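You operate a simulated robot arm through the tools that you are given. There is no shell and no other tool. Be economical: measure what you need, move in short steps, check, and stop when the job is done.

The job below is to be done with a simulated two-armed robot. You get a single attempt, and the scene is never put back.

TASK
Hold the bench tray on the mat and wipe its dust patch off with the blue cloth.
Fine: one hand holds its handle while the other wipes; put cloth and tray back. What is to be rubbed or washed off counts as gone when no trace of it is left.

Only the result counts: the job must be done as asked and must still hold three seconds after the hand-in. Knocking over, shifting, dropping, spilling or breaking anything else fails it. Flat cloth is picked up by pressing the open fingertips on it (5 to 10 N) and closing them slowly along it; thin cloth reads only 2 to 8 mm in the jaws.

THE ROBOT
Two 7-joint arms with two-finger parallel grippers on one trunk, on a base that drives. Base frame: it is fixed to the floor where the robot stands at the start and does not move with it; the origin is under the middle of the robot, x ahead of it, y to its left, z up; the surface under the hand at the start is at about z = 0.86. Readings come in m, degrees, newtons and seconds.
The left shoulder is at the start at [0.07, 0.134, 1.233], the right one opposite. With the tool pointing down near the work surface each hand reaches from about 0.1 to 0.64 m from the robot's upright axis, wherever it stands, measured 20 degrees to its own side. Places, roughly: bench mat [0.5, -0.1, 0.9]; blue cloth (10x7x5 cm) [0.6, -0.3, 0.9]. Payload 1.57 kg a hand.
The TCP of each hand is the grasp point between the finger pads, 0.03 m short of the fingertips. In the tool frame z runs along the fingers and y along their closing line. Largest opening 0.08 m; finger width 0.017, thickness 0.012; the body of the gripper, 0.04 by 0.082 m, starts 0.08 m behind the TCP.
Orientation is that of the tool frame in the base frame, as a unit quaternion [x, y, z, w]. With the fingers straight down and closing along the base's y, the tool's x points along the base's -x, its y along +y and its z along -z.

THE INTERFACE
- The arms move only by the tool drive_tool. It takes "left_deltas", "right_deltas" or both (then of equal length, played together; a hand with none holds still); each is a list of rows, each an object of numbers (a shift or turn left out is 0, a gripper value left out holds the last): "tx", "ty", "tz": the shift along the tool's x, y, z in units of 20 mm (1.0 is 20 mm); "ax", "ay", "az": the turn, a rotation vector about the tool's x, y, z in units of 8 degrees (1.0 is 8 degrees). In form: [{"tx": .., "ty": .., "tz": .., "ax": .., "ay": .., "az": ..}, ...]. A call has 1 to 8 rows; each row shifts and turns the commanded pose from where the row before left it, along the tool's axes as they then stand. "left_hand" and "right_hand" are, for a hand that has rows, the opening, from 0 (shut) to 1 (fully open), set as the call begins (left out, the last holds). A call with a number of a shift or a turn outside -1 to 1 is refused whole. Rows are played at 5 a second. More than 0.05 m and 8.6 degrees between two rows, or a gripper value outside its range, and nothing of the call is played. Where a pose cannot be reached the arm comes as near as it can. A force on the tool above 90 N (or 10 N above the force at the start of the call, whichever is more), or a blocked arm, ends the call early, and 0.2 s more pass. Each finger travels about 0.153 m/s and halts on what it meets, pressing with about 20 N; the grip force reading is that of the motor and also rises with nothing between the fingers. The clock runs only during rows and for 0.2 s after the last one: add rows that do not move to give the fingers time. It gives the time, the measured TCP pose, the force on the tool (base axes), the opening and the grip force at its end, in the units of the frame above (readings bear some noise), with the torque about the TCP (base axes, N m) and any sound that the robot's microphone picked up.
- Cameras (640 x 400 px; columns grow to the right, rows downward): "scene" is now at [0.1364, -0.0024, 1.4884]; the picture's right is [-0.08, -1.00, 0.00], its down [-0.46, 0.04, -0.89] and it looks along [0.88, -0.08, -0.46] (base axes); focal length 214 px, centre (320, 200). "left" rides on the left gripper at [0.072, 0.007, -0.122] in its tool frame; the picture's right is [-0.09, 1.00, 0.00], its down [-0.84, -0.08, -0.54] and it looks along [-0.54, -0.05, 0.84] (tool axes); focal length 238 px, centre (320, 200). "right" rides on the right gripper at [0.072, -0.007, -0.122] in its tool frame; the picture's right is [0.09, 1.00, 0.00], its down [-0.84, 0.08, -0.54] and it looks along [-0.54, 0.05, 0.84] (tool axes); focal length 238 px, centre (320, 200). There is no depth. A picture from a camera that has moved, and an enlarged one, comes with that camera's place and axes in the base frame and with its lens. The place of the scene camera against the robot may be out by one fixed shift of up to 0.018 m in any direction.
- camera(camera): a new picture of that camera. No time passes.
- move_column(by): slides the trunk up (or, below 0, down) by that many m; the arms and the scene camera ride with it, the base frame stays. It gives what a move gives, with no picture.
- base_move(legs): drives the robot by 1 to 6 legs, each [ahead, left, turn to the left] in m, m and degrees, along the robot's own axes; the way and the turn of a leg run together, so that a leg with both is an arc; at most 1.5 m and 180 degrees a leg. The arms and the cameras ride along, it lands a little off, and it stops where it bumps. It gives what a move gives.
- turn_head(pan, tilt): turns the head with the scene camera to pan (to the left, within 86 degrees either way) and tilt (down, from -29 to 69), counted from straight ahead of the robot. It gives what a move gives.
- inspect(camera, box): a new picture of the part [left, top, right, bottom] of that camera's present view, enlarged. No time passes.
- close_job(): hands the job in; it is judged then, once.

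Go step by step. Nothing tells you exact positions but the pictures and the camera data: compare them with the known pose of the tool, close in by small moves and look again before you grip or let go. The budget is 120 turns and 108 pictures, counting those below and the enlarged ones. Unless the task says otherwise, let go and move clear before handing in, and close with one line.

The tools are called after "Emit:" as a command line: name --argument value ..., lists and objects as JSON in quotes. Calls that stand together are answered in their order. drive_tool: Moves the arms, as the interface text tells. Its arguments: {"type":"object","properties":{"left_deltas":{"type":"array"},"left_hand":{"type":"number"},"right_deltas":{"type":"array"},"right_hand":{"type":"number"}},"required":[]} The other tools are called the same way: move_column (by) slides the trunk up or down; base_move (legs) drives the base; turn_head (pan, tilt) turns the head that bears the scene camera; camera (camera) takes a picture; inspect (camera, box) takes an enlarged picture of a part of a camera's view; close_job () hands the job in.

At the start:

```text
t: 0.0
left_eef_pos: [0.3992, 0.1467, 1.3969]
left_tool_rot: [0.0, 1.0, -0.001, 0.001]
left_wrist_force: [-0.6, -0.2, 0.6]
left_torque: [-0.01, -0.01, 0.0]
left_gripper_width: 0.0801
left_grasp_force: 0.0
right_eef_pos: [0.3898, -0.2067, 1.3706]
right_tool_rot: [0.001, 1.0, 0.001, 0.001]
right_wrist_force: [1.2, -0.3, 0.5]
right_torque: [0.01, 0.03, -0.01]
right_gripper_width: 0.08
right_grasp_force: 0.0
trunk travel left (down, up): [-0.806, 0.134]
robot x, y, heading: [-0.002, -0.0003, 0.0]
head pan, tilt: [-4.9, 27.4]
```

scene: 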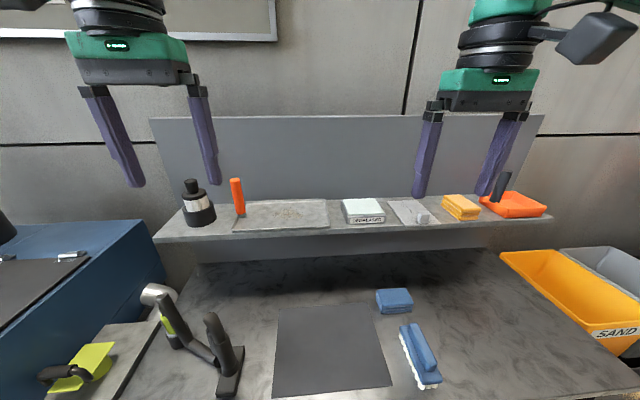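
right: 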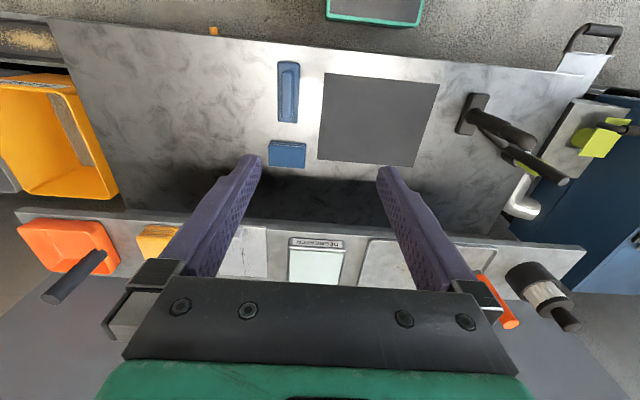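
left: 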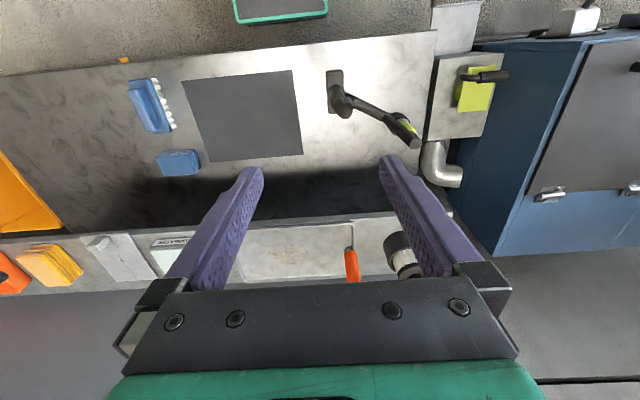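

I see the bench with an empty-looking mat, a blue block (the cloth) and a brush beside it, plus a shelf with several things. I'll look closer to find the tray and its handle.

Emit:
inspect --camera "scene" --box '[160, 160, 360, 285]'

Emit:
inspect --camera "scene" --box '[360, 160, 560, 285]'

Emit:
inspect --camera "scene" --box '[240, 270, 448, 400]'

Emit:
turn_head --pan 0 --tilt 55

Emit:
camera --camera "scene"

```text
3.20 times, centred on (260, 222) of scene
camera zoom: at [0.1364, -0.0024, 1.4884], right [-0.08, -1.0, 0.0], down [-0.46, 0.04, -0.89], along [0.88, -0.08, -0.46], focal length 686 px, centre (512, 128)
```

zoom: 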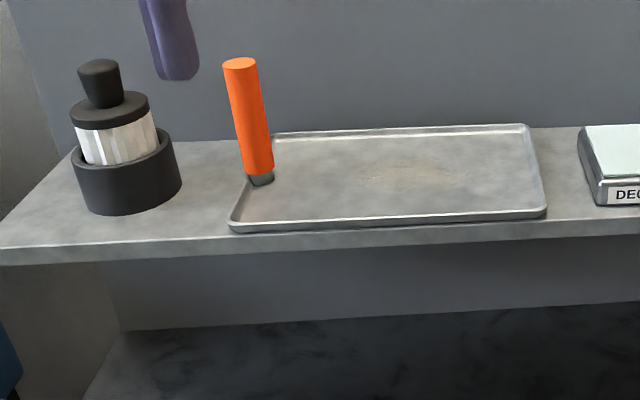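

```text
3.20 times, centred on (460, 222) of scene
camera zoom: at [0.1364, -0.0024, 1.4884], right [-0.08, -1.0, 0.0], down [-0.46, 0.04, -0.89], along [0.88, -0.08, -0.46], focal length 686 px, centre (-128, 128)
```

zoom: 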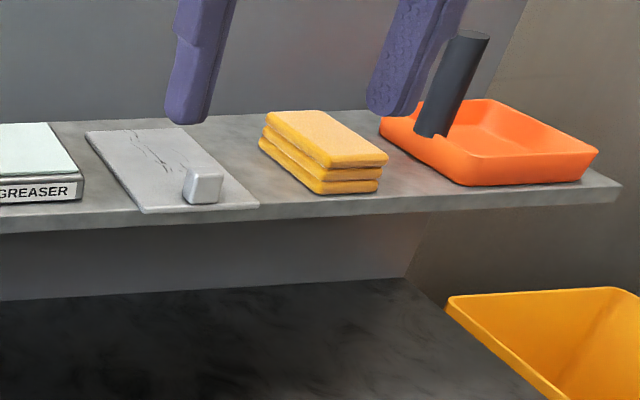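

```text
3.08 times, centred on (344, 335) of scene
camera zoom: at [0.1364, -0.0024, 1.4884], right [-0.08, -1.0, 0.0], down [-0.46, 0.04, -0.89], along [0.88, -0.08, -0.46], focal length 660 px, centre (246, -215)
```

zoom: 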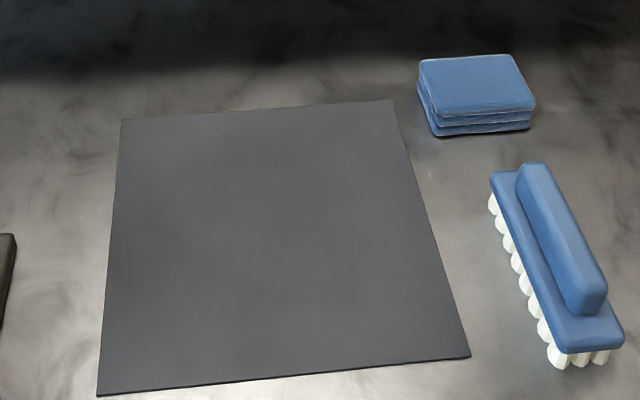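

```text
t: 0.9
left_eef_pos: [0.3994, 0.1468, 1.3965]
left_tool_rot: [-0.001, 1.0, -0.001, 0.001]
left_wrist_force: [-0.9, 0.1, 0.1]
left_torque: [-0.01, 0.0, 0.03]
left_gripper_width: 0.0802
left_grasp_force: 0.0
right_eef_pos: [0.389, -0.2076, 1.372]
right_tool_rot: [0.001, 1.0, 0.001, 0.001]
right_wrist_force: [-0.8, -0.9, -0.3]
right_torque: [-0.01, 0.0, 0.0]
right_gripper_width: 0.0801
right_grasp_force: 0.0
trunk travel left (down, up): [-0.806, 0.134]
robot x, y, heading: [0.003, -0.0009, 0.1]
head pan, tilt: [0.0, 55.0]
```

```text
101 pictures are left
camera scene: at [0.1174, 0.0054, 1.4483], right [0.0, -1.0, 0.0], down [-0.82, 0.0, -0.57], along [0.57, 0.0, -0.82], focal length 214 px, centre (320, 200)
```

scene: 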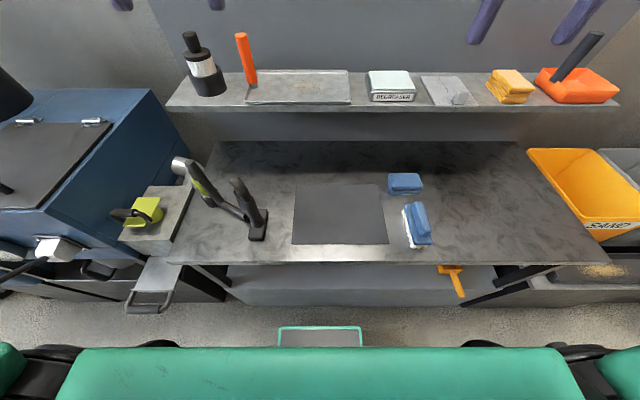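

The tray is on the shelf (z≈1.15, about x 0.61–0.79, y −0.07–0.19), with its upright orange handle at the left edge near (0.70, 0.18). The cloth is near (0.57, −0.28), partly under the shelf's front edge. I'll drive a little ahead for reach and look with the left hand.

Emit:
base_move --legs '[[0.08, 0, 0]]'

Emit:
turn_head --pan 0 --tilt 42

Emit:
camera --camera "scene"

Emit:
camera --camera "left"

Emit:
camera --camera "right"

```text
t: 2.0
left_eef_pos: [0.4691, 0.1466, 1.3997]
left_tool_rot: [-0.001, 1.0, -0.001, 0.004]
left_wrist_force: [-0.6, 0.2, 0.3]
left_torque: [0.01, -0.04, -0.01]
left_gripper_width: 0.0802
left_grasp_force: 0.1
right_eef_pos: [0.4595, -0.207, 1.3748]
right_tool_rot: [0.001, 1.0, 0.001, 0.005]
right_wrist_force: [-2.0, 0.5, 0.5]
right_torque: [0.0, 0.0, 0.01]
right_gripper_width: 0.0801
right_grasp_force: 0.2
trunk travel left (down, up): [-0.806, 0.134]
robot x, y, heading: [0.0776, 0.001, 0.1]
head pan, tilt: [0.0, 55.0]
```

```text
t: 2.7
left_eef_pos: [0.4789, 0.1474, 1.3965]
left_tool_rot: [-0.001, 1.0, -0.001, 0.001]
left_wrist_force: [0.4, 0.0, -0.2]
left_torque: [-0.03, 0.0, -0.03]
left_gripper_width: 0.08
left_grasp_force: 0.1
right_eef_pos: [0.4696, -0.2071, 1.3721]
right_tool_rot: [0.001, 1.0, 0.001, 0.001]
right_wrist_force: [0.1, 0.9, -0.8]
right_torque: [0.04, -0.03, 0.03]
right_gripper_width: 0.0801
right_grasp_force: 0.0
trunk travel left (down, up): [-0.806, 0.134]
robot x, y, heading: [0.076, 0.0027, 0.0]
head pan, tilt: [0.0, 42.0]
```

```text
100 pictures are left
camera scene: at [0.2076, 0.0055, 1.4659], right [0.0, -1.0, 0.0], down [-0.67, 0.0, -0.74], along [0.74, 0.0, -0.67], focal length 214 px, centre (320, 200)
```

scene: 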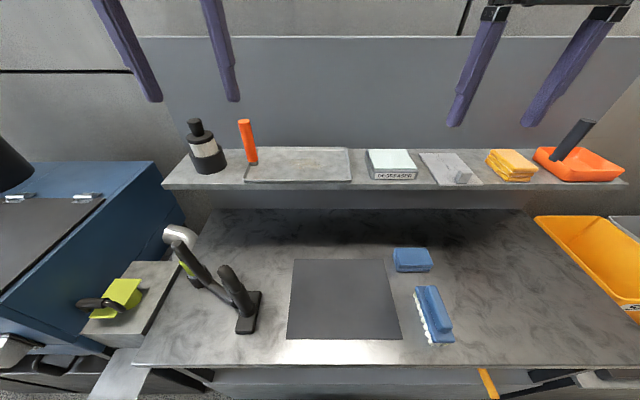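

```text
99 pictures are left
camera left: at [0.4055, 0.154, 1.5187], right [0.09, 1.0, 0.0], down [0.84, -0.08, 0.54], along [0.54, -0.05, -0.84], focal length 238 px, centre (320, 200)
```

left: 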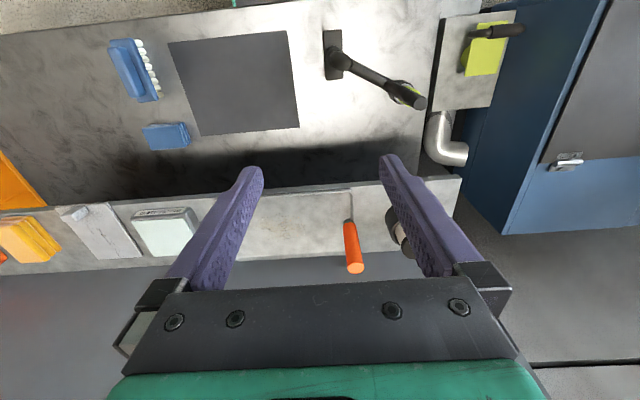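

```text
98 pictures are left
camera right: at [0.3954, -0.2146, 1.4932], right [-0.09, 1.0, 0.0], down [0.83, 0.08, 0.55], along [0.54, 0.05, -0.84], focal length 238 px, centre (320, 200)
```

right: 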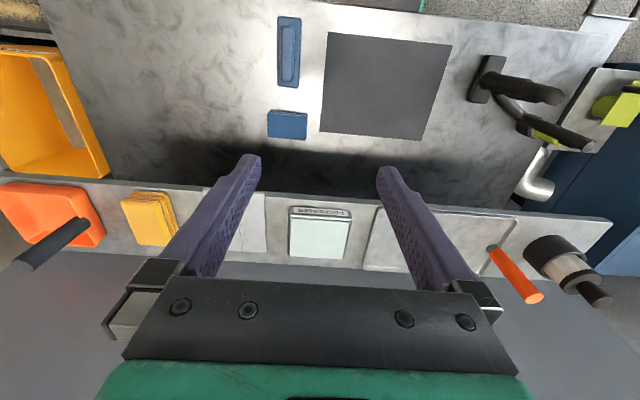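

Triangulating puts the handle upright at about (0.722, 0.184), z from 1.125 to 1.242. I'll move the left hand over it, well above.

Emit:
drive_tool --left_deltas '[{"tx": -1, "ty": 0.23}, {"tx": -1, "ty": 0.23}, {"tx": -1, "ty": 0.23}, {"tx": -1, "ty": 0.23}, {"tx": -1, "ty": 0.23}, {"tx": -1, "ty": 0.23}, {"tx": -1, "ty": 0.23}, {"tx": -1, "ty": 0.23}]' --left_hand 1

Emit:
drive_tool --left_deltas '[{"tx": -1}, {"tx": -1}, {"tx": -1}, {"tx": -1}, {}]'

Emit:
camera --camera "scene"

Emit:
camera --camera "left"

```text
t: 4.5
left_eef_pos: [0.5664, 0.1595, 1.3634]
left_tool_rot: [-0.001, 1.0, -0.001, 0.007]
left_wrist_force: [0.1, 0.4, -0.4]
left_torque: [-0.02, 0.04, 0.0]
left_gripper_width: 0.08
left_grasp_force: 0.0
left hand out of reach, approached as far as the arm can: row 2, 3, 4, 5, 6, 7, 8
right_eef_pos: [0.467, -0.208, 1.3711]
right_tool_rot: [0.001, 1.0, 0.001, 0.002]
right_wrist_force: [-0.1, -0.4, -0.2]
right_torque: [0.02, 0.02, 0.0]
right_gripper_width: 0.0798
right_grasp_force: 0.0
trunk travel left (down, up): [-0.806, 0.134]
robot x, y, heading: [0.0796, -0.0006, -0.1]
head pan, tilt: [0.0, 42.0]
```

```text
t: 5.7
left_eef_pos: [0.5644, 0.1485, 1.3564]
left_tool_rot: [0.0, 1.0, 0.0, 0.0]
left_wrist_force: [0.0, 1.3, 0.1]
left_torque: [-0.01, 0.01, -0.03]
left_gripper_width: 0.0799
left_grasp_force: 0.1
left hand out of reach, approached as far as the arm can: row 1, 2, 3, 4
right_eef_pos: [0.4685, -0.2071, 1.3709]
right_tool_rot: [0.0, 1.0, 0.001, 0.002]
right_wrist_force: [-0.4, -0.4, 0.3]
right_torque: [0.0, -0.04, -0.01]
right_gripper_width: 0.0801
right_grasp_force: 0.0
trunk travel left (down, up): [-0.806, 0.134]
robot x, y, heading: [0.0804, -0.0012, -0.0]
head pan, tilt: [0.0, 42.0]
```

```text
97 pictures are left
camera scene: at [0.2078, 0.0054, 1.4659], right [0.0, -1.0, 0.0], down [-0.67, 0.0, -0.74], along [0.74, 0.0, -0.67], focal length 214 px, centre (320, 200)
```

scene: 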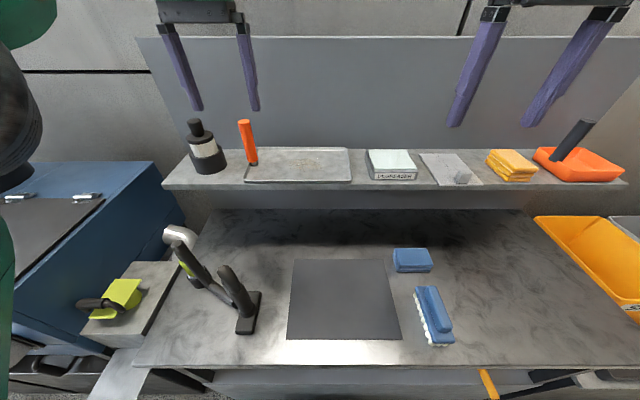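

```text
96 pictures are left
camera left: at [0.4929, 0.1554, 1.4776], right [0.09, 1.0, 0.0], down [0.84, -0.08, 0.54], along [0.54, -0.05, -0.84], focal length 238 px, centre (320, 200)
```

left: 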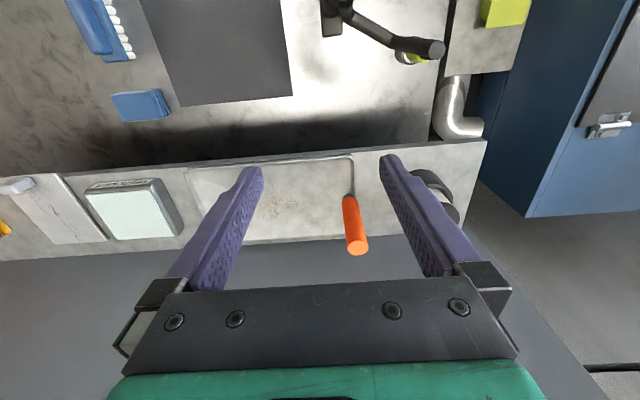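

At this height the arm runs out of reach at x≈0.565. I'll raise the trunk fully and tilt the left tool 24° forward so that it can reach the handle.

Emit:
move_column --by 0.13

Emit:
drive_tool --left_deltas '[{"ay": -1}, {"ay": -1}, {"ay": -1}, {}]'

Emit:
camera --camera "left"

```text
t: 7.3
left_eef_pos: [0.5649, 0.1476, 1.4858]
left_tool_rot: [-0.001, 1.0, 0.0, 0.001]
left_wrist_force: [0.1, -0.3, 0.4]
left_torque: [-0.02, 0.0, -0.03]
left_gripper_width: 0.0802
left_grasp_force: 0.1
right_eef_pos: [0.4688, -0.2071, 1.5012]
right_tool_rot: [0.0, 1.0, 0.001, 0.002]
right_wrist_force: [1.2, 0.1, -0.3]
right_torque: [0.06, -0.04, 0.01]
right_gripper_width: 0.0797
right_grasp_force: 0.1
trunk travel left (down, up): [-0.936, 0.004]
robot x, y, heading: [0.0776, 0.0018, 0.1]
head pan, tilt: [0.0, 42.0]
```

```text
t: 8.3
left_eef_pos: [0.5666, 0.1474, 1.4863]
left_tool_rot: [-0.001, 0.978, -0.001, 0.21]
left_wrist_force: [0.0, -0.7, -1.0]
left_torque: [0.0, 0.02, 0.02]
left_gripper_width: 0.08
left_grasp_force: 0.1
right_eef_pos: [0.4691, -0.208, 1.5012]
right_tool_rot: [0.001, 1.0, 0.0, 0.002]
right_wrist_force: [0.4, 0.5, -0.3]
right_torque: [-0.01, 0.02, 0.03]
right_gripper_width: 0.0801
right_grasp_force: 0.0
trunk travel left (down, up): [-0.936, 0.004]
robot x, y, heading: [0.0768, -0.0004, -0.1]
head pan, tilt: [0.0, 42.0]
```

```text
95 pictures are left
camera left: at [0.4506, 0.1543, 1.5674], right [0.08, 1.0, 0.04], down [0.54, -0.07, 0.84], along [0.84, -0.05, -0.54], focal length 238 px, centre (320, 200)
```

left: 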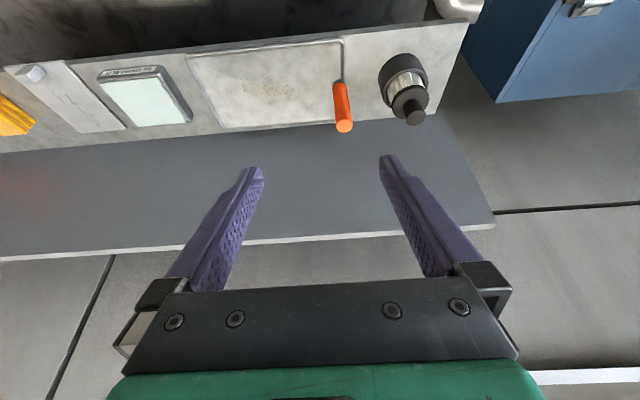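

The handle shows at (0.722, 0.183) again. I'll bring the left hand to a point up along the tool axis from it, fingertips still above the handle top.

Emit:
drive_tool --left_deltas '[{"tx": -0.1, "ty": 0.22, "tz": 1}, {"tx": -0.1, "ty": 0.22, "tz": 1}, {"tx": -0.1, "ty": 0.22, "tz": 1}, {"tx": -0.1, "ty": 0.22, "tz": 1}, {"tx": -0.1, "ty": 0.22, "tz": 1}, {"tx": -0.1, "ty": 0.22, "tz": 1}, {"tx": -0.1, "ty": 0.22, "tz": 1}, {"tz": 1, "ty": 0.22}]'

Emit:
drive_tool --left_deltas '[{"tz": 1}, {"tz": 1}, {}]'

Emit:
camera --camera "left"

Emit:
camera --camera "scene"

```text
t: 10.1
left_eef_pos: [0.6441, 0.1833, 1.3452]
left_tool_rot: [-0.001, 0.978, -0.001, 0.209]
left_wrist_force: [0.0, 0.2, -0.9]
left_torque: [0.01, 0.02, 0.0]
left_gripper_width: 0.0801
left_grasp_force: 0.1
right_eef_pos: [0.4693, -0.2056, 1.5027]
right_tool_rot: [0.001, 1.0, 0.0, 0.001]
right_wrist_force: [-0.3, 0.6, -0.6]
right_torque: [-0.03, 0.01, 0.02]
right_gripper_width: 0.0798
right_grasp_force: 0.2
trunk travel left (down, up): [-0.936, 0.004]
robot x, y, heading: [0.082, 0.0004, 0.1]
head pan, tilt: [0.0, 42.0]
```

```text
t: 10.9
left_eef_pos: [0.66, 0.1844, 1.3089]
left_tool_rot: [-0.001, 0.978, 0.0, 0.209]
left_wrist_force: [0.1, -0.8, 0.1]
left_torque: [0.04, 0.0, -0.03]
left_gripper_width: 0.0802
left_grasp_force: 0.0
right_eef_pos: [0.4678, -0.2074, 1.5016]
right_tool_rot: [0.0, 1.0, 0.001, 0.001]
right_wrist_force: [0.6, -0.4, 1.0]
right_torque: [0.0, -0.01, -0.01]
right_gripper_width: 0.0799
right_grasp_force: 0.1
trunk travel left (down, up): [-0.936, 0.004]
robot x, y, heading: [0.0788, 0.0026, -0.1]
head pan, tilt: [0.0, 42.0]
```

```text
94 pictures are left
camera left: at [0.5436, 0.1918, 1.3909], right [0.08, 1.0, 0.04], down [0.54, -0.07, 0.84], along [0.84, -0.05, -0.55], focal length 238 px, centre (320, 200)
```

left: 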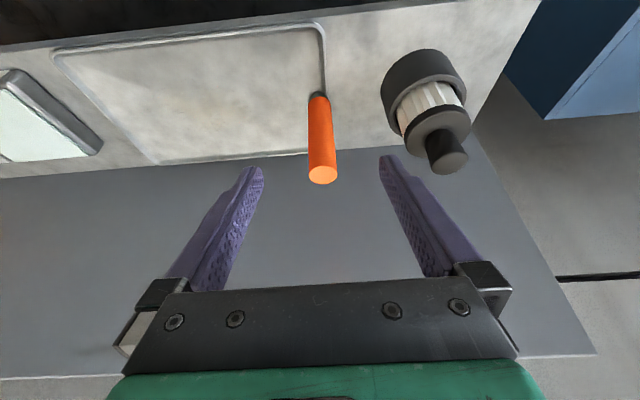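

```text
93 pictures are left
camera scene: at [0.2077, 0.0057, 1.596], right [0.0, -1.0, 0.0], down [-0.67, 0.0, -0.74], along [0.74, 0.0, -0.67], focal length 214 px, centre (320, 200)
```

scene: 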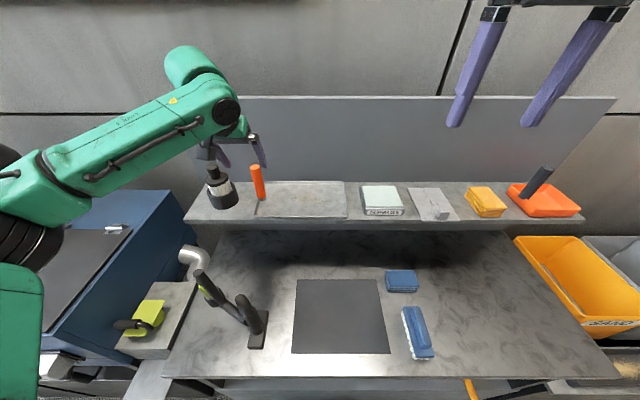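

The handle is centred between the fingers. I'll descend along the tool axis over it.

Emit:
drive_tool --left_deltas '[{"tz": 0.95}, {"tz": 0.95}, {"tz": 0.9}, {"tz": 0.9}, {"tz": 0.9}, {"tz": 0.9}, {"tz": 0.9}, {"tz": 0.9}]'

Emit:
camera --camera "left"

Emit:
inspect --camera "scene" --box '[180, 120, 380, 245]'

```text
t: 12.7
left_eef_pos: [0.7196, 0.1845, 1.1753]
left_tool_rot: [-0.001, 0.978, -0.001, 0.209]
left_wrist_force: [0.3, -0.8, 0.7]
left_torque: [-0.01, 0.0, -0.01]
left_gripper_width: 0.0801
left_grasp_force: 0.2
right_eef_pos: [0.4692, -0.2077, 1.5028]
right_tool_rot: [0.001, 1.0, 0.001, 0.002]
right_wrist_force: [1.1, 1.0, -0.7]
right_torque: [-0.03, 0.01, 0.03]
right_gripper_width: 0.0802
right_grasp_force: 0.1
trunk travel left (down, up): [-0.936, 0.004]
robot x, y, heading: [0.0824, -0.0017, 0.2]
head pan, tilt: [0.0, 42.0]
```

```text
92 pictures are left
camera left: at [0.6035, 0.191, 1.2583], right [0.08, 1.0, 0.04], down [0.54, -0.08, 0.84], along [0.84, -0.05, -0.55], focal length 238 px, centre (320, 200)
```

left: 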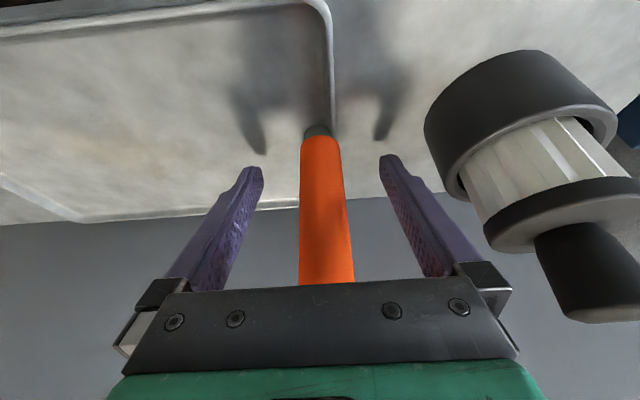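

```text
3.20 times, centred on (280, 182) of scene
camera zoom: at [0.2087, 0.0053, 1.5959], right [0.0, -1.0, 0.0], down [-0.67, 0.0, -0.74], along [0.74, 0.0, -0.67], focal length 686 px, centre (448, 256)
```

zoom: 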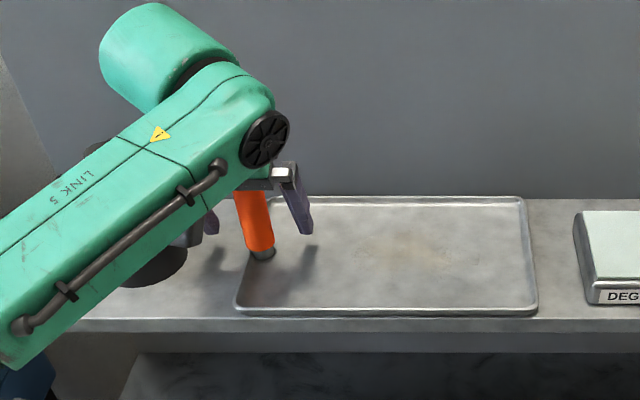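

The fingers straddle the handle. I'll close and test-lift a little.

Emit:
drive_tool --left_deltas '[{}, {}, {}]' --left_hand 0

Emit:
drive_tool --left_deltas '[{"tx": -0.2, "tz": -0.46}, {"tx": -0.2, "tz": -0.46}, {}]'

Emit:
camera --camera "left"

Emit:
inspect --camera "scene" --box '[180, 120, 380, 245]'

```text
t: 13.5
left_eef_pos: [0.7185, 0.1853, 1.1768]
left_tool_rot: [-0.001, 0.978, -0.001, 0.209]
left_wrist_force: [0.0, 0.2, 0.2]
left_torque: [0.13, -0.08, 0.0]
left_gripper_width: 0.0276
left_grasp_force: 20.1
right_eef_pos: [0.4682, -0.2073, 1.5018]
right_tool_rot: [0.002, 1.0, 0.001, 0.002]
right_wrist_force: [-0.9, 0.3, -0.5]
right_torque: [0.02, 0.01, 0.01]
right_gripper_width: 0.0797
right_grasp_force: 0.1
trunk travel left (down, up): [-0.936, 0.004]
robot x, y, heading: [0.0814, -0.0011, 0.1]
head pan, tilt: [0.0, 42.0]
```

```text
t: 14.3
left_eef_pos: [0.7194, 0.1835, 1.1966]
left_tool_rot: [-0.001, 0.978, -0.001, 0.209]
left_wrist_force: [0.1, -0.2, -3.3]
left_torque: [0.27, -0.04, 0.0]
left_gripper_width: 0.0277
left_grasp_force: 20.8
right_eef_pos: [0.469, -0.2065, 1.5014]
right_tool_rot: [0.001, 1.0, 0.001, 0.002]
right_wrist_force: [0.0, -1.1, 0.1]
right_torque: [-0.04, 0.0, -0.01]
right_gripper_width: 0.0798
right_grasp_force: 0.1
trunk travel left (down, up): [-0.936, 0.004]
robot x, y, heading: [0.0799, -0.0008, -0.0]
head pan, tilt: [0.0, 42.0]
```

```text
90 pictures are left
camera left: at [0.6036, 0.1905, 1.2783], right [0.08, 1.0, 0.04], down [0.54, -0.08, 0.84], along [0.84, -0.05, -0.55], focal length 238 px, centre (320, 200)
```

left: 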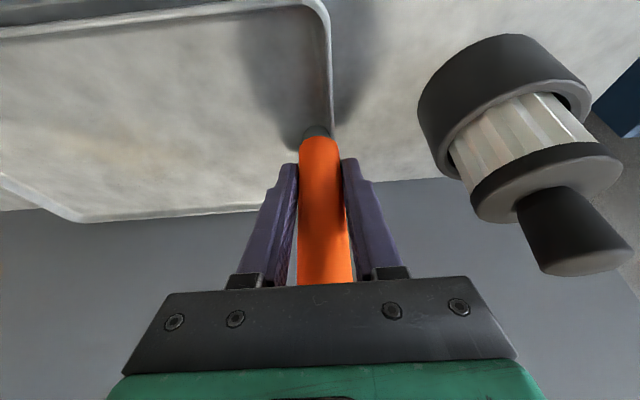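

```text
3.20 times, centred on (280, 182) of scene
camera zoom: at [0.2086, 0.0057, 1.5959], right [0.0, -1.0, 0.0], down [-0.67, 0.0, -0.74], along [0.74, 0.0, -0.67], focal length 686 px, centre (448, 256)
```

zoom: 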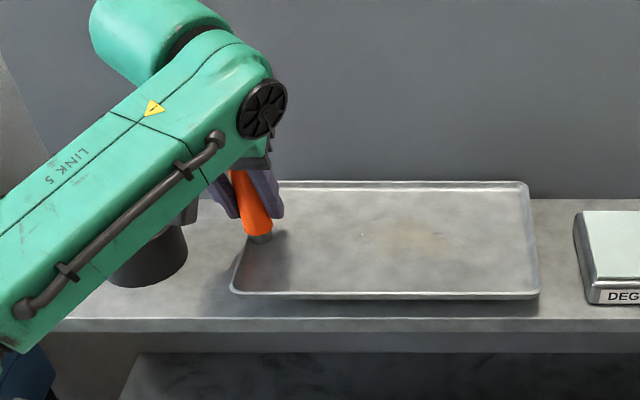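

The tray is held level and lifts well (about 3.3 N). I'll lift it some more, then bring it straight back clear of the shelf.

Emit:
drive_tool --left_deltas '[{"tx": -0.3, "tz": -0.67}, {"tx": -0.3, "tz": -0.67}, {"tx": -0.3, "tz": -0.67}, {"tx": 0.5, "tz": -0.22}, {"tx": 0.9, "tz": -0.4}, {"tx": 0.9, "tz": -0.4}, {"tx": 0.9, "tz": -0.4}, {"tx": 0.9, "tz": -0.4}]'

Emit:
drive_tool --left_deltas '[{"tx": 0.9, "tz": -0.4}, {"tx": 0.9, "tz": -0.4}, {"tx": 0.9, "tz": -0.4}, {"tx": 0.9, "tz": -0.4}, {"tx": 0.9, "tz": -0.4}, {"tx": 0.9, "tz": -0.4}, {"tx": 0.9, "tz": -0.4}, {}]'

Emit:
camera --camera "scene"

Emit:
camera --camera "right"

```text
t: 16.1
left_eef_pos: [0.6294, 0.1824, 1.2404]
left_tool_rot: [-0.002, 0.978, -0.001, 0.21]
left_wrist_force: [-0.3, -0.1, -2.9]
left_torque: [0.28, -0.02, -0.02]
left_gripper_width: 0.0275
left_grasp_force: 20.2
right_eef_pos: [0.4672, -0.2063, 1.5016]
right_tool_rot: [0.001, 1.0, 0.001, 0.003]
right_wrist_force: [-0.2, 0.2, 0.3]
right_torque: [-0.01, 0.0, 0.0]
right_gripper_width: 0.08
right_grasp_force: 0.1
trunk travel left (down, up): [-0.936, 0.004]
robot x, y, heading: [0.0816, 0.0013, 0.1]
head pan, tilt: [0.0, 42.0]
```

```text
t: 17.9
left_eef_pos: [0.5026, 0.1837, 1.2389]
left_tool_rot: [0.0, 0.978, -0.001, 0.208]
left_wrist_force: [0.5, -0.6, -3.4]
left_torque: [0.28, 0.01, 0.0]
left_gripper_width: 0.0278
left_grasp_force: 20.0
left hand out of reach, approached as far as the arm can: row 7
right_eef_pos: [0.469, -0.2082, 1.5007]
right_tool_rot: [0.001, 1.0, 0.001, 0.002]
right_wrist_force: [0.7, -0.3, -0.2]
right_torque: [0.02, 0.0, -0.02]
right_gripper_width: 0.08
right_grasp_force: 0.1
trunk travel left (down, up): [-0.936, 0.004]
robot x, y, heading: [0.0752, 0.0004, 0.2]
head pan, tilt: [0.0, 42.0]
```

```text
88 pictures are left
camera scene: at [0.2092, 0.0053, 1.5958], right [0.0, -1.0, 0.0], down [-0.67, 0.0, -0.74], along [0.74, 0.0, -0.67], focal length 214 px, centre (320, 200)
```

scene: 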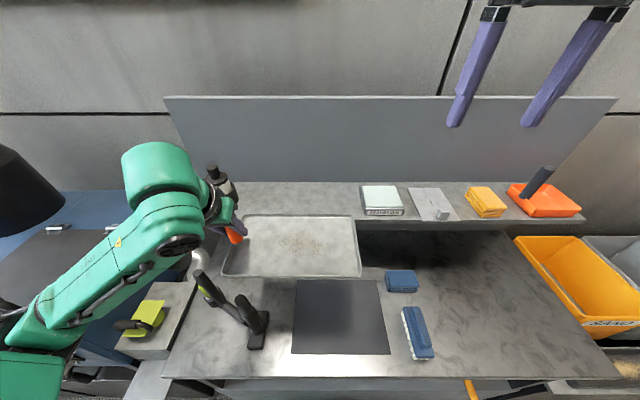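

```text
87 pictures are left
camera right: at [0.3971, -0.2148, 1.6228], right [-0.09, 1.0, 0.0], down [0.84, 0.08, 0.54], along [0.54, 0.05, -0.84], focal length 238 px, centre (320, 200)
```

right: 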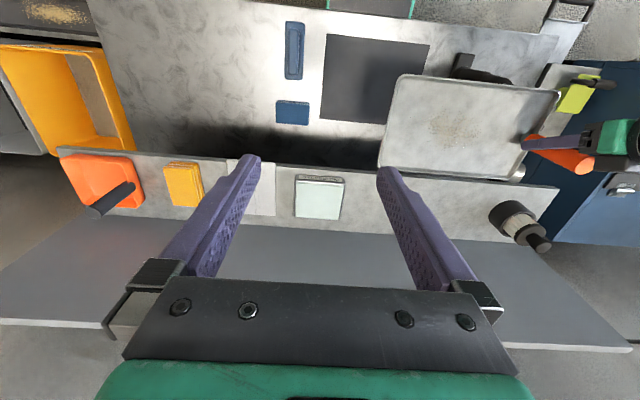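

The tray is level in front of the shelf but the arm can't come nearer to the body here; I'll back the base 5 cm to clear the shelf edge.

Emit:
base_move --legs '[[-0.05, 0, 0]]'

Emit:
drive_tool --left_deltas '[{"ty": -0.75}, {"ty": -0.75}, {"ty": -0.75}, {"ty": -0.75}, {"ty": -0.75}, {"ty": -0.75}, {"ty": -0.75}, {"ty": -0.75}]'

Emit:
camera --camera "scene"

Emit:
camera --camera "right"

```text
t: 18.8
left_eef_pos: [0.4614, 0.1828, 1.2355]
left_tool_rot: [0.0, 0.979, -0.001, 0.204]
left_wrist_force: [1.2, 0.3, -2.9]
left_torque: [0.28, 0.06, 0.02]
left_gripper_width: 0.028
left_grasp_force: 20.3
right_eef_pos: [0.4296, -0.2077, 1.498]
right_tool_rot: [0.0, 1.0, 0.001, -0.004]
right_wrist_force: [1.4, 0.3, -0.2]
right_torque: [0.0, 0.12, -0.02]
right_gripper_width: 0.0798
right_grasp_force: 0.1
trunk travel left (down, up): [-0.936, 0.004]
robot x, y, heading: [0.0294, -0.0008, 0.0]
head pan, tilt: [0.0, 42.0]
```

```text
t: 20.6
left_eef_pos: [0.45, 0.0626, 1.2391]
left_tool_rot: [0.0, 0.978, 0.0, 0.209]
left_wrist_force: [0.1, 0.3, -2.9]
left_torque: [0.27, 0.03, -0.02]
left_gripper_width: 0.0276
left_grasp_force: 20.2
right_eef_pos: [0.4173, -0.2088, 1.5013]
right_tool_rot: [0.001, 1.0, 0.002, 0.001]
right_wrist_force: [1.0, 0.1, -1.3]
right_torque: [0.05, -0.01, -0.04]
right_gripper_width: 0.0803
right_grasp_force: 0.1
trunk travel left (down, up): [-0.936, 0.004]
robot x, y, heading: [0.0291, -0.0016, -0.1]
head pan, tilt: [0.0, 42.0]
```

```text
86 pictures are left
camera scene: at [0.1569, 0.004, 1.5959], right [0.0, -1.0, 0.0], down [-0.67, 0.0, -0.74], along [0.74, 0.0, -0.67], focal length 214 px, centre (320, 200)
```

scene: 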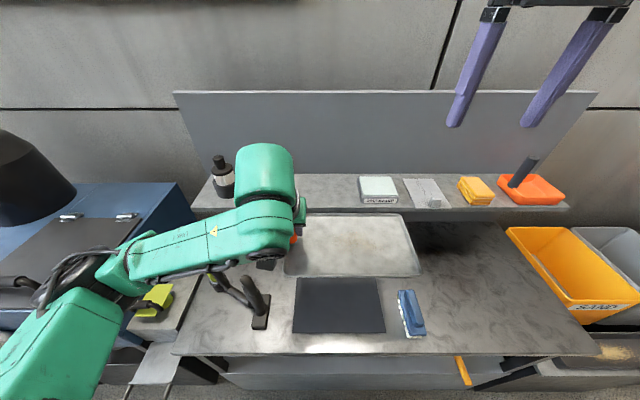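

```text
85 pictures are left
camera right: at [0.3449, -0.2164, 1.6226], right [-0.09, 1.0, 0.0], down [0.84, 0.07, 0.54], along [0.54, 0.05, -0.84], focal length 238 px, centre (320, 200)
```

right: 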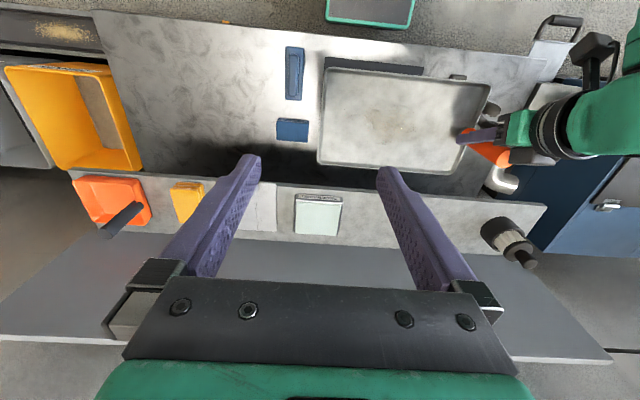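

The tray is now over the mat (tray x .37–.54, y −.20–.07; mat x .37–.58, y −.20–.08) and clear of the shelf. I'll shift it forward 1.5 cm and lower in steps, watching the black device to the left.

Emit:
drive_tool --left_deltas '[{"tx": -0.68, "tz": 0.3}, {"tx": 0.4, "tz": 0.91}, {"tx": 0.4, "tz": 0.91}, {"tx": 0.4, "tz": 0.91}, {"tx": 0.4, "tz": 0.91}, {"tx": 0.4, "tz": 0.91}, {"tx": 0.4, "tz": 0.91}, {"tx": 0.4, "tz": 0.91}]'

Emit:
camera --camera "scene"

Emit:
camera --camera "right"

```text
t: 22.4
left_eef_pos: [0.4664, 0.0649, 1.1003]
left_tool_rot: [-0.001, 0.978, -0.001, 0.209]
left_wrist_force: [0.2, 1.2, -2.8]
left_torque: [0.3, 0.0, -0.01]
left_gripper_width: 0.0276
left_grasp_force: 20.3
right_eef_pos: [0.4173, -0.2071, 1.5019]
right_tool_rot: [0.0, 1.0, 0.001, 0.001]
right_wrist_force: [0.4, 0.6, 0.1]
right_torque: [0.02, -0.01, 0.0]
right_gripper_width: 0.08
right_grasp_force: 0.2
trunk travel left (down, up): [-0.936, 0.004]
robot x, y, heading: [0.0307, -0.0023, 0.0]
head pan, tilt: [0.0, 42.0]
```

```text
84 pictures are left
camera scene: at [0.1574, 0.0054, 1.5959], right [0.0, -1.0, 0.0], down [-0.67, 0.0, -0.74], along [0.74, 0.0, -0.67], focal length 214 px, centre (320, 200)
```

scene: 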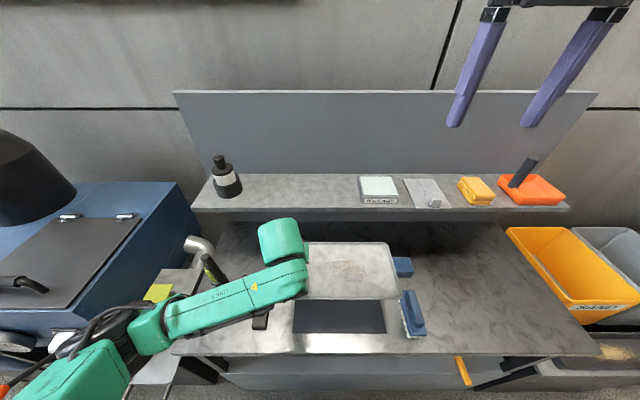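

```text
83 pictures are left
camera right: at [0.3454, -0.215, 1.6227], right [-0.09, 1.0, 0.0], down [0.84, 0.07, 0.54], along [0.54, 0.05, -0.84], focal length 238 px, centre (320, 200)
```

right: 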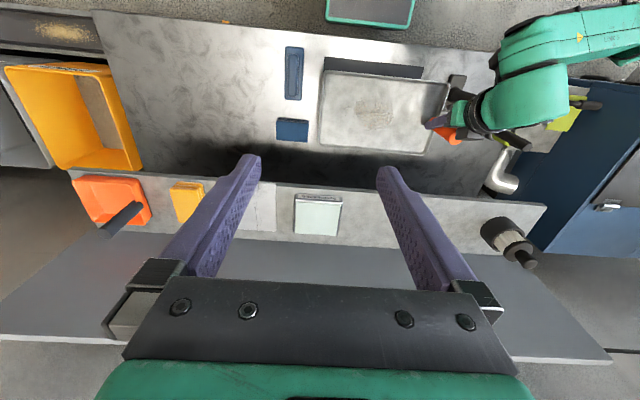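

Clearances to the black device look good (forearm stays at x≤0.33, device at x≥0.4). I'll lower further, stopping a few cm above the mat.

Emit:
drive_tool --left_deltas '[{"tx": 0.4, "tz": 0.91}, {"tx": 0.4, "tz": 0.91}, {"tx": 0.4, "tz": 0.91}, {"tx": 0.4, "tz": 0.91}, {"tx": 0.4, "tz": 0.91}, {"tx": 0.4, "tz": 0.91}, {"tx": 0.4, "tz": 0.91}, {}]'

Emit:
camera --camera "scene"

Emit:
camera --camera "right"

Emit:
camera --camera "left"

```text
t: 24.2
left_eef_pos: [0.4678, 0.0635, 0.962]
left_tool_rot: [0.0, 0.978, -0.001, 0.209]
left_wrist_force: [-0.5, -0.5, -2.9]
left_torque: [0.26, 0.0, -0.01]
left_gripper_width: 0.0276
left_grasp_force: 20.2
right_eef_pos: [0.4172, -0.2082, 1.5]
right_tool_rot: [0.001, 1.0, 0.001, 0.001]
right_wrist_force: [0.1, -0.7, 0.4]
right_torque: [0.01, -0.02, 0.0]
right_gripper_width: 0.0799
right_grasp_force: 0.1
trunk travel left (down, up): [-0.936, 0.004]
robot x, y, heading: [0.0279, -0.0006, -0.1]
head pan, tilt: [0.0, 42.0]
```

```text
82 pictures are left
camera scene: at [0.1573, 0.0053, 1.5959], right [0.0, -1.0, 0.0], down [-0.67, 0.0, -0.74], along [0.74, 0.0, -0.67], focal length 214 px, centre (320, 200)
```

scene: 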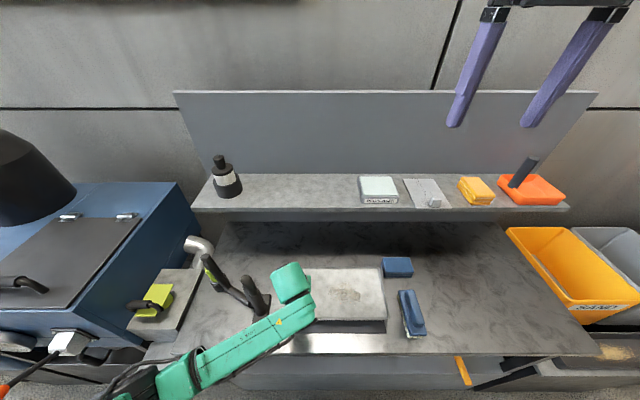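

```text
81 pictures are left
camera right: at [0.3452, -0.2151, 1.6227], right [-0.09, 1.0, 0.0], down [0.84, 0.07, 0.54], along [0.54, 0.05, -0.84], focal length 238 px, centre (320, 200)
```

right: 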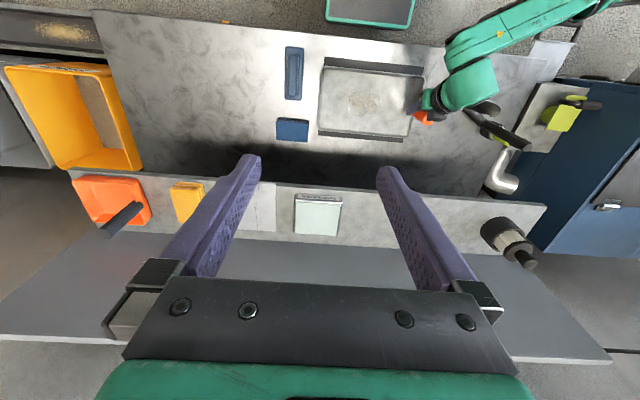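

```text
80 pictures are left
camera left: at [0.3513, 0.0704, 1.0438], right [0.08, 1.0, 0.04], down [0.54, -0.08, 0.84], along [0.84, -0.05, -0.55], focal length 238 px, centre (320, 200)
```

left: 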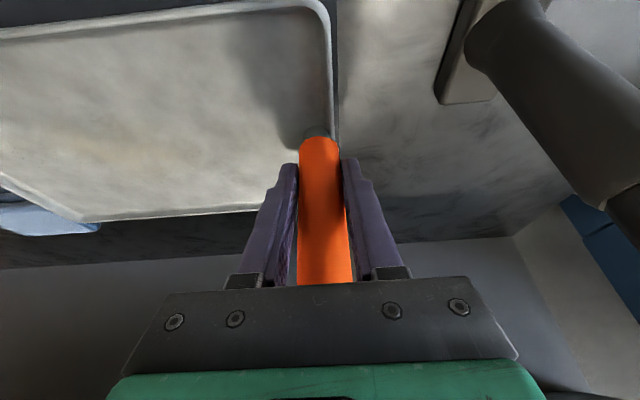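

The tray hovers over the mat, well placed. I'll lower the last few centimetres gently and watch the force.

Emit:
drive_tool --left_deltas '[{"tx": 0.3, "tz": 0.68, "ty": 0.25}, {"tx": 0.3, "tz": 0.68}, {}]'

Emit:
drive_tool --left_deltas '[{"tx": 0.12, "tz": 0.27}, {}]'

Emit:
inspect --camera "scene" --box '[240, 240, 448, 370]'

```text
t: 25.0
left_eef_pos: [0.4672, 0.0672, 0.9325]
left_tool_rot: [0.0, 0.978, -0.001, 0.209]
left_wrist_force: [0.0, -0.2, -2.9]
left_torque: [0.27, 0.0, 0.02]
left_gripper_width: 0.0278
left_grasp_force: 20.3
right_eef_pos: [0.4174, -0.208, 1.502]
right_tool_rot: [0.0, 1.0, 0.001, 0.001]
right_wrist_force: [-0.3, -0.6, 0.0]
right_torque: [-0.03, -0.04, -0.01]
right_gripper_width: 0.0797
right_grasp_force: 0.1
trunk travel left (down, up): [-0.936, 0.004]
robot x, y, heading: [0.0275, -0.0007, 0.1]
head pan, tilt: [0.0, 42.0]
```

```text
t: 25.6
left_eef_pos: [0.4677, 0.0668, 0.9255]
left_tool_rot: [0.0, 0.978, -0.001, 0.209]
left_wrist_force: [0.8, -1.0, -3.2]
left_torque: [0.31, 0.0, 0.04]
left_gripper_width: 0.0277
left_grasp_force: 19.8
right_eef_pos: [0.4177, -0.2082, 1.5013]
right_tool_rot: [0.001, 1.0, 0.001, 0.002]
right_wrist_force: [0.5, 0.7, -0.4]
right_torque: [-0.02, -0.03, -0.01]
right_gripper_width: 0.0799
right_grasp_force: 0.0
trunk travel left (down, up): [-0.936, 0.004]
robot x, y, heading: [0.0297, 0.001, -0.0]
head pan, tilt: [0.0, 42.0]
```

```text
3.08 times, centred on (344, 305) of scene
camera zoom: at [0.1573, 0.0051, 1.5959], right [0.0, -1.0, 0.0], down [-0.67, 0.0, -0.74], along [0.74, 0.0, -0.67], focal length 660 px, centre (246, -123)
```

zoom: 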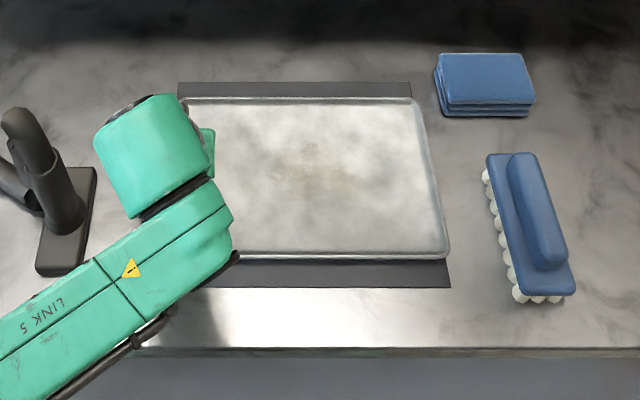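

The tray is about a centimetre above the mat, its right edge on the mat's border; I'll nudge 6 mm left and keep lowering.

Emit:
drive_tool --left_deltas '[{"ty": 0.3}, {"tx": 0.08, "tz": 0.18}, {}]'

Emit:
drive_tool --left_deltas '[{"tx": 0.08, "tz": 0.18}, {}]'

Emit:
drive_tool --left_deltas '[{"tx": 0.06, "tz": 0.14}, {}]'

```text
t: 26.4
left_eef_pos: [0.4681, 0.0727, 0.922]
left_tool_rot: [-0.001, 0.978, 0.0, 0.209]
left_wrist_force: [-0.4, -0.6, -3.3]
left_torque: [0.29, 0.03, 0.04]
left_gripper_width: 0.0277
left_grasp_force: 19.5
right_eef_pos: [0.4182, -0.2067, 1.5008]
right_tool_rot: [0.001, 1.0, 0.001, 0.001]
right_wrist_force: [-0.1, 0.3, 0.5]
right_torque: [0.0, 0.01, -0.01]
right_gripper_width: 0.0802
right_grasp_force: 0.0
trunk travel left (down, up): [-0.936, 0.004]
robot x, y, heading: [0.0286, 0.0008, -0.1]
head pan, tilt: [0.0, 42.0]
```

```text
t: 27.0
left_eef_pos: [0.4693, 0.0731, 0.9176]
left_tool_rot: [-0.001, 0.978, 0.0, 0.21]
left_wrist_force: [0.1, 0.6, -3.8]
left_torque: [0.26, 0.01, 0.01]
left_gripper_width: 0.0276
left_grasp_force: 19.6
right_eef_pos: [0.4173, -0.2074, 1.5007]
right_tool_rot: [0.001, 1.0, 0.001, 0.001]
right_wrist_force: [-0.8, 0.2, -0.2]
right_torque: [0.03, -0.01, -0.02]
right_gripper_width: 0.08
right_grasp_force: 0.1
trunk travel left (down, up): [-0.936, 0.004]
robot x, y, heading: [0.0285, -0.001, 0.0]
head pan, tilt: [0.0, 42.0]
```

```text
t: 27.6
left_eef_pos: [0.4687, 0.0735, 0.9164]
left_tool_rot: [-0.001, 0.978, -0.001, 0.21]
left_wrist_force: [1.1, 0.5, 6.6]
left_torque: [0.06, 0.69, 0.1]
left_gripper_width: 0.0277
left_grasp_force: 19.7
right_eef_pos: [0.4164, -0.2069, 1.5006]
right_tool_rot: [0.001, 1.0, 0.001, 0.001]
right_wrist_force: [0.0, 1.2, 0.5]
right_torque: [-0.02, 0.0, 0.03]
right_gripper_width: 0.08
right_grasp_force: 0.1
trunk travel left (down, up): [-0.936, 0.004]
robot x, y, heading: [0.0292, -0.0011, -0.0]
head pan, tilt: [0.0, 42.0]
```

The tray rests on the mat with the left hand holding its handle. Now the right hand: I'll tilt it 24° forward as well and bring it over the cloth near (0.58, −0.28) for a close look.

Emit:
drive_tool --right_deltas '[{"tz": 1}, {"tz": 1}, {"tz": 1}, {"tz": 1}, {"tz": 1}, {"tz": 1}, {"tz": 1}, {"tz": 1}]' --right_hand 1

Emit:
drive_tool --right_deltas '[{"tz": 1, "ty": -0.6}, {"tz": 1, "ty": -0.6}, {"tz": 1, "ty": -0.6}, {"tz": 1, "ty": -0.6}, {"tz": 1, "ty": -0.7}, {"tz": 1, "ty": -0.7}, {"tz": 1}, {"tz": 1}]'

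Emit:
drive_tool --right_deltas '[{"ay": -1}, {"ay": -1}, {"ay": -1}, {}]'

Emit:
camera --camera "right"

Emit:
camera --camera "scene"

```text
t: 29.4
left_eef_pos: [0.4686, 0.0734, 0.9163]
left_tool_rot: [-0.001, 0.978, -0.001, 0.21]
left_wrist_force: [7.0, 0.4, 14.5]
left_torque: [0.13, -0.18, 0.02]
left_gripper_width: 0.0275
left_grasp_force: 20.2
right_eef_pos: [0.4168, -0.2077, 1.3414]
right_tool_rot: [0.001, 1.0, 0.001, 0.002]
right_wrist_force: [-0.6, 0.6, 0.4]
right_torque: [0.01, 0.0, -0.01]
right_gripper_width: 0.0798
right_grasp_force: 0.2
trunk travel left (down, up): [-0.936, 0.004]
robot x, y, heading: [0.0247, -0.0003, 0.0]
head pan, tilt: [0.0, 42.0]
```

```text
t: 31.2
left_eef_pos: [0.4672, 0.0746, 0.9153]
left_tool_rot: [-0.001, 0.978, 0.0, 0.21]
left_wrist_force: [7.1, 0.7, 18.4]
left_torque: [0.15, -0.18, 0.0]
left_gripper_width: 0.0277
left_grasp_force: 19.9
right_eef_pos: [0.4148, -0.2838, 1.1805]
right_tool_rot: [0.002, 1.0, 0.002, 0.003]
right_wrist_force: [-0.3, 0.0, 0.0]
right_torque: [0.0, -0.01, -0.05]
right_gripper_width: 0.08
right_grasp_force: 0.1
trunk travel left (down, up): [-0.936, 0.004]
robot x, y, heading: [0.0311, 0.0023, -0.1]
head pan, tilt: [0.0, 42.0]
```

```text
t: 32.2
left_eef_pos: [0.467, 0.074, 0.9161]
left_tool_rot: [-0.001, 0.978, -0.001, 0.21]
left_wrist_force: [3.5, -0.1, 19.1]
left_torque: [0.1, -0.21, 0.0]
left_gripper_width: 0.0276
left_grasp_force: 20.1
right_eef_pos: [0.4146, -0.2852, 1.1815]
right_tool_rot: [0.002, 0.99, 0.001, 0.141]
right_wrist_force: [-0.3, 0.1, -0.2]
right_torque: [0.0, 0.0, 0.0]
right_gripper_width: 0.0798
right_grasp_force: 0.0
right hand out of reach, approached as far as the arm can: row 3
trunk travel left (down, up): [-0.936, 0.004]
robot x, y, heading: [0.0255, -0.0, 0.0]
head pan, tilt: [0.0, 42.0]
```

```text
78 pictures are left
camera right: at [0.3118, -0.2912, 1.2785], right [-0.09, 1.0, -0.02], down [0.65, 0.07, 0.76], along [0.75, 0.05, -0.65], focal length 238 px, centre (320, 200)
```

right: 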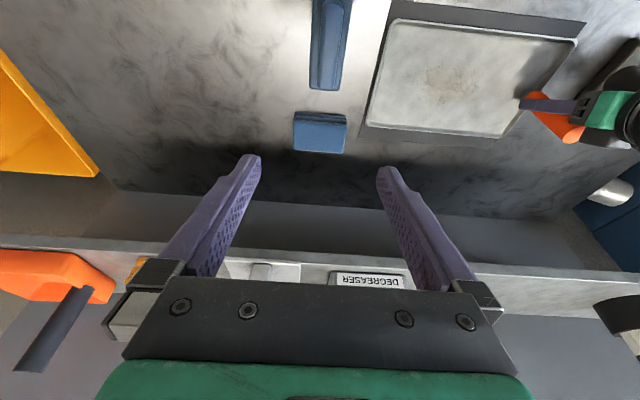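

```text
77 pictures are left
camera scene: at [0.1541, 0.0048, 1.5962], right [0.0, -1.0, 0.0], down [-0.67, 0.0, -0.74], along [0.74, 0.0, -0.67], focal length 214 px, centre (320, 200)
```

scene: 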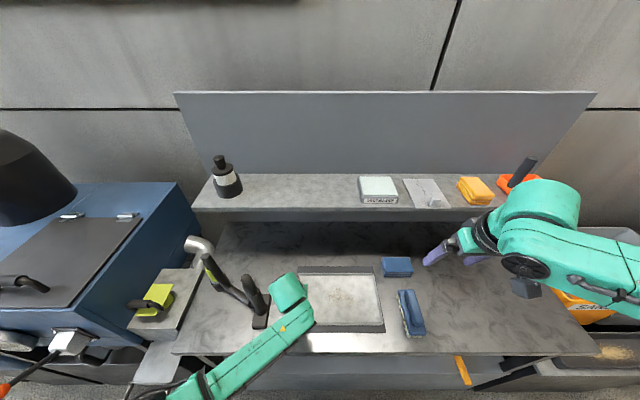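

The cloth is straight ahead of the right hand. I'll ease the left press slightly, move the right hand closer, and finish the tilt.

Emit:
drive_tool --right_deltas '[{"tx": -0.4, "tz": 0.9}, {"tx": -0.4, "tz": 0.9}, {"tx": -0.4, "tz": 0.9}, {"tx": -0.4, "tz": 0.9}, {"tx": -0.4, "tz": 0.9}, {"ay": -0.5}, {"ay": -0.5}, {}]' --left_deltas '[{"tx": -0.03, "tz": -0.06}, {}, {}, {}, {}, {}, {}, {}]'

Emit:
camera --camera "right"

```text
t: 34.0
left_eef_pos: [0.4676, 0.074, 0.9155]
left_tool_rot: [0.0, 0.978, -0.001, 0.207]
left_wrist_force: [-1.7, -0.2, 0.8]
left_torque: [0.02, 0.31, -0.1]
left_gripper_width: 0.0277
left_grasp_force: 20.0
right_eef_pos: [0.4821, -0.2827, 1.106]
right_tool_rot: [0.002, 0.978, 0.001, 0.21]
right_wrist_force: [0.5, -0.1, 0.2]
right_torque: [0.03, 0.02, 0.0]
right_gripper_width: 0.0802
right_grasp_force: 0.0
trunk travel left (down, up): [-0.936, 0.004]
robot x, y, heading: [0.0274, -0.0005, 0.2]
head pan, tilt: [0.0, 42.0]
```

```text
76 pictures are left
camera right: at [0.366, -0.2899, 1.1874], right [-0.08, 1.0, -0.04], down [0.54, 0.07, 0.84], along [0.84, 0.05, -0.55], focal length 238 px, centre (320, 200)
```

right: 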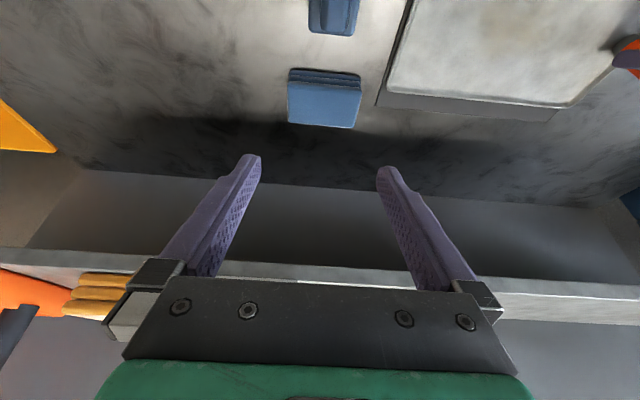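

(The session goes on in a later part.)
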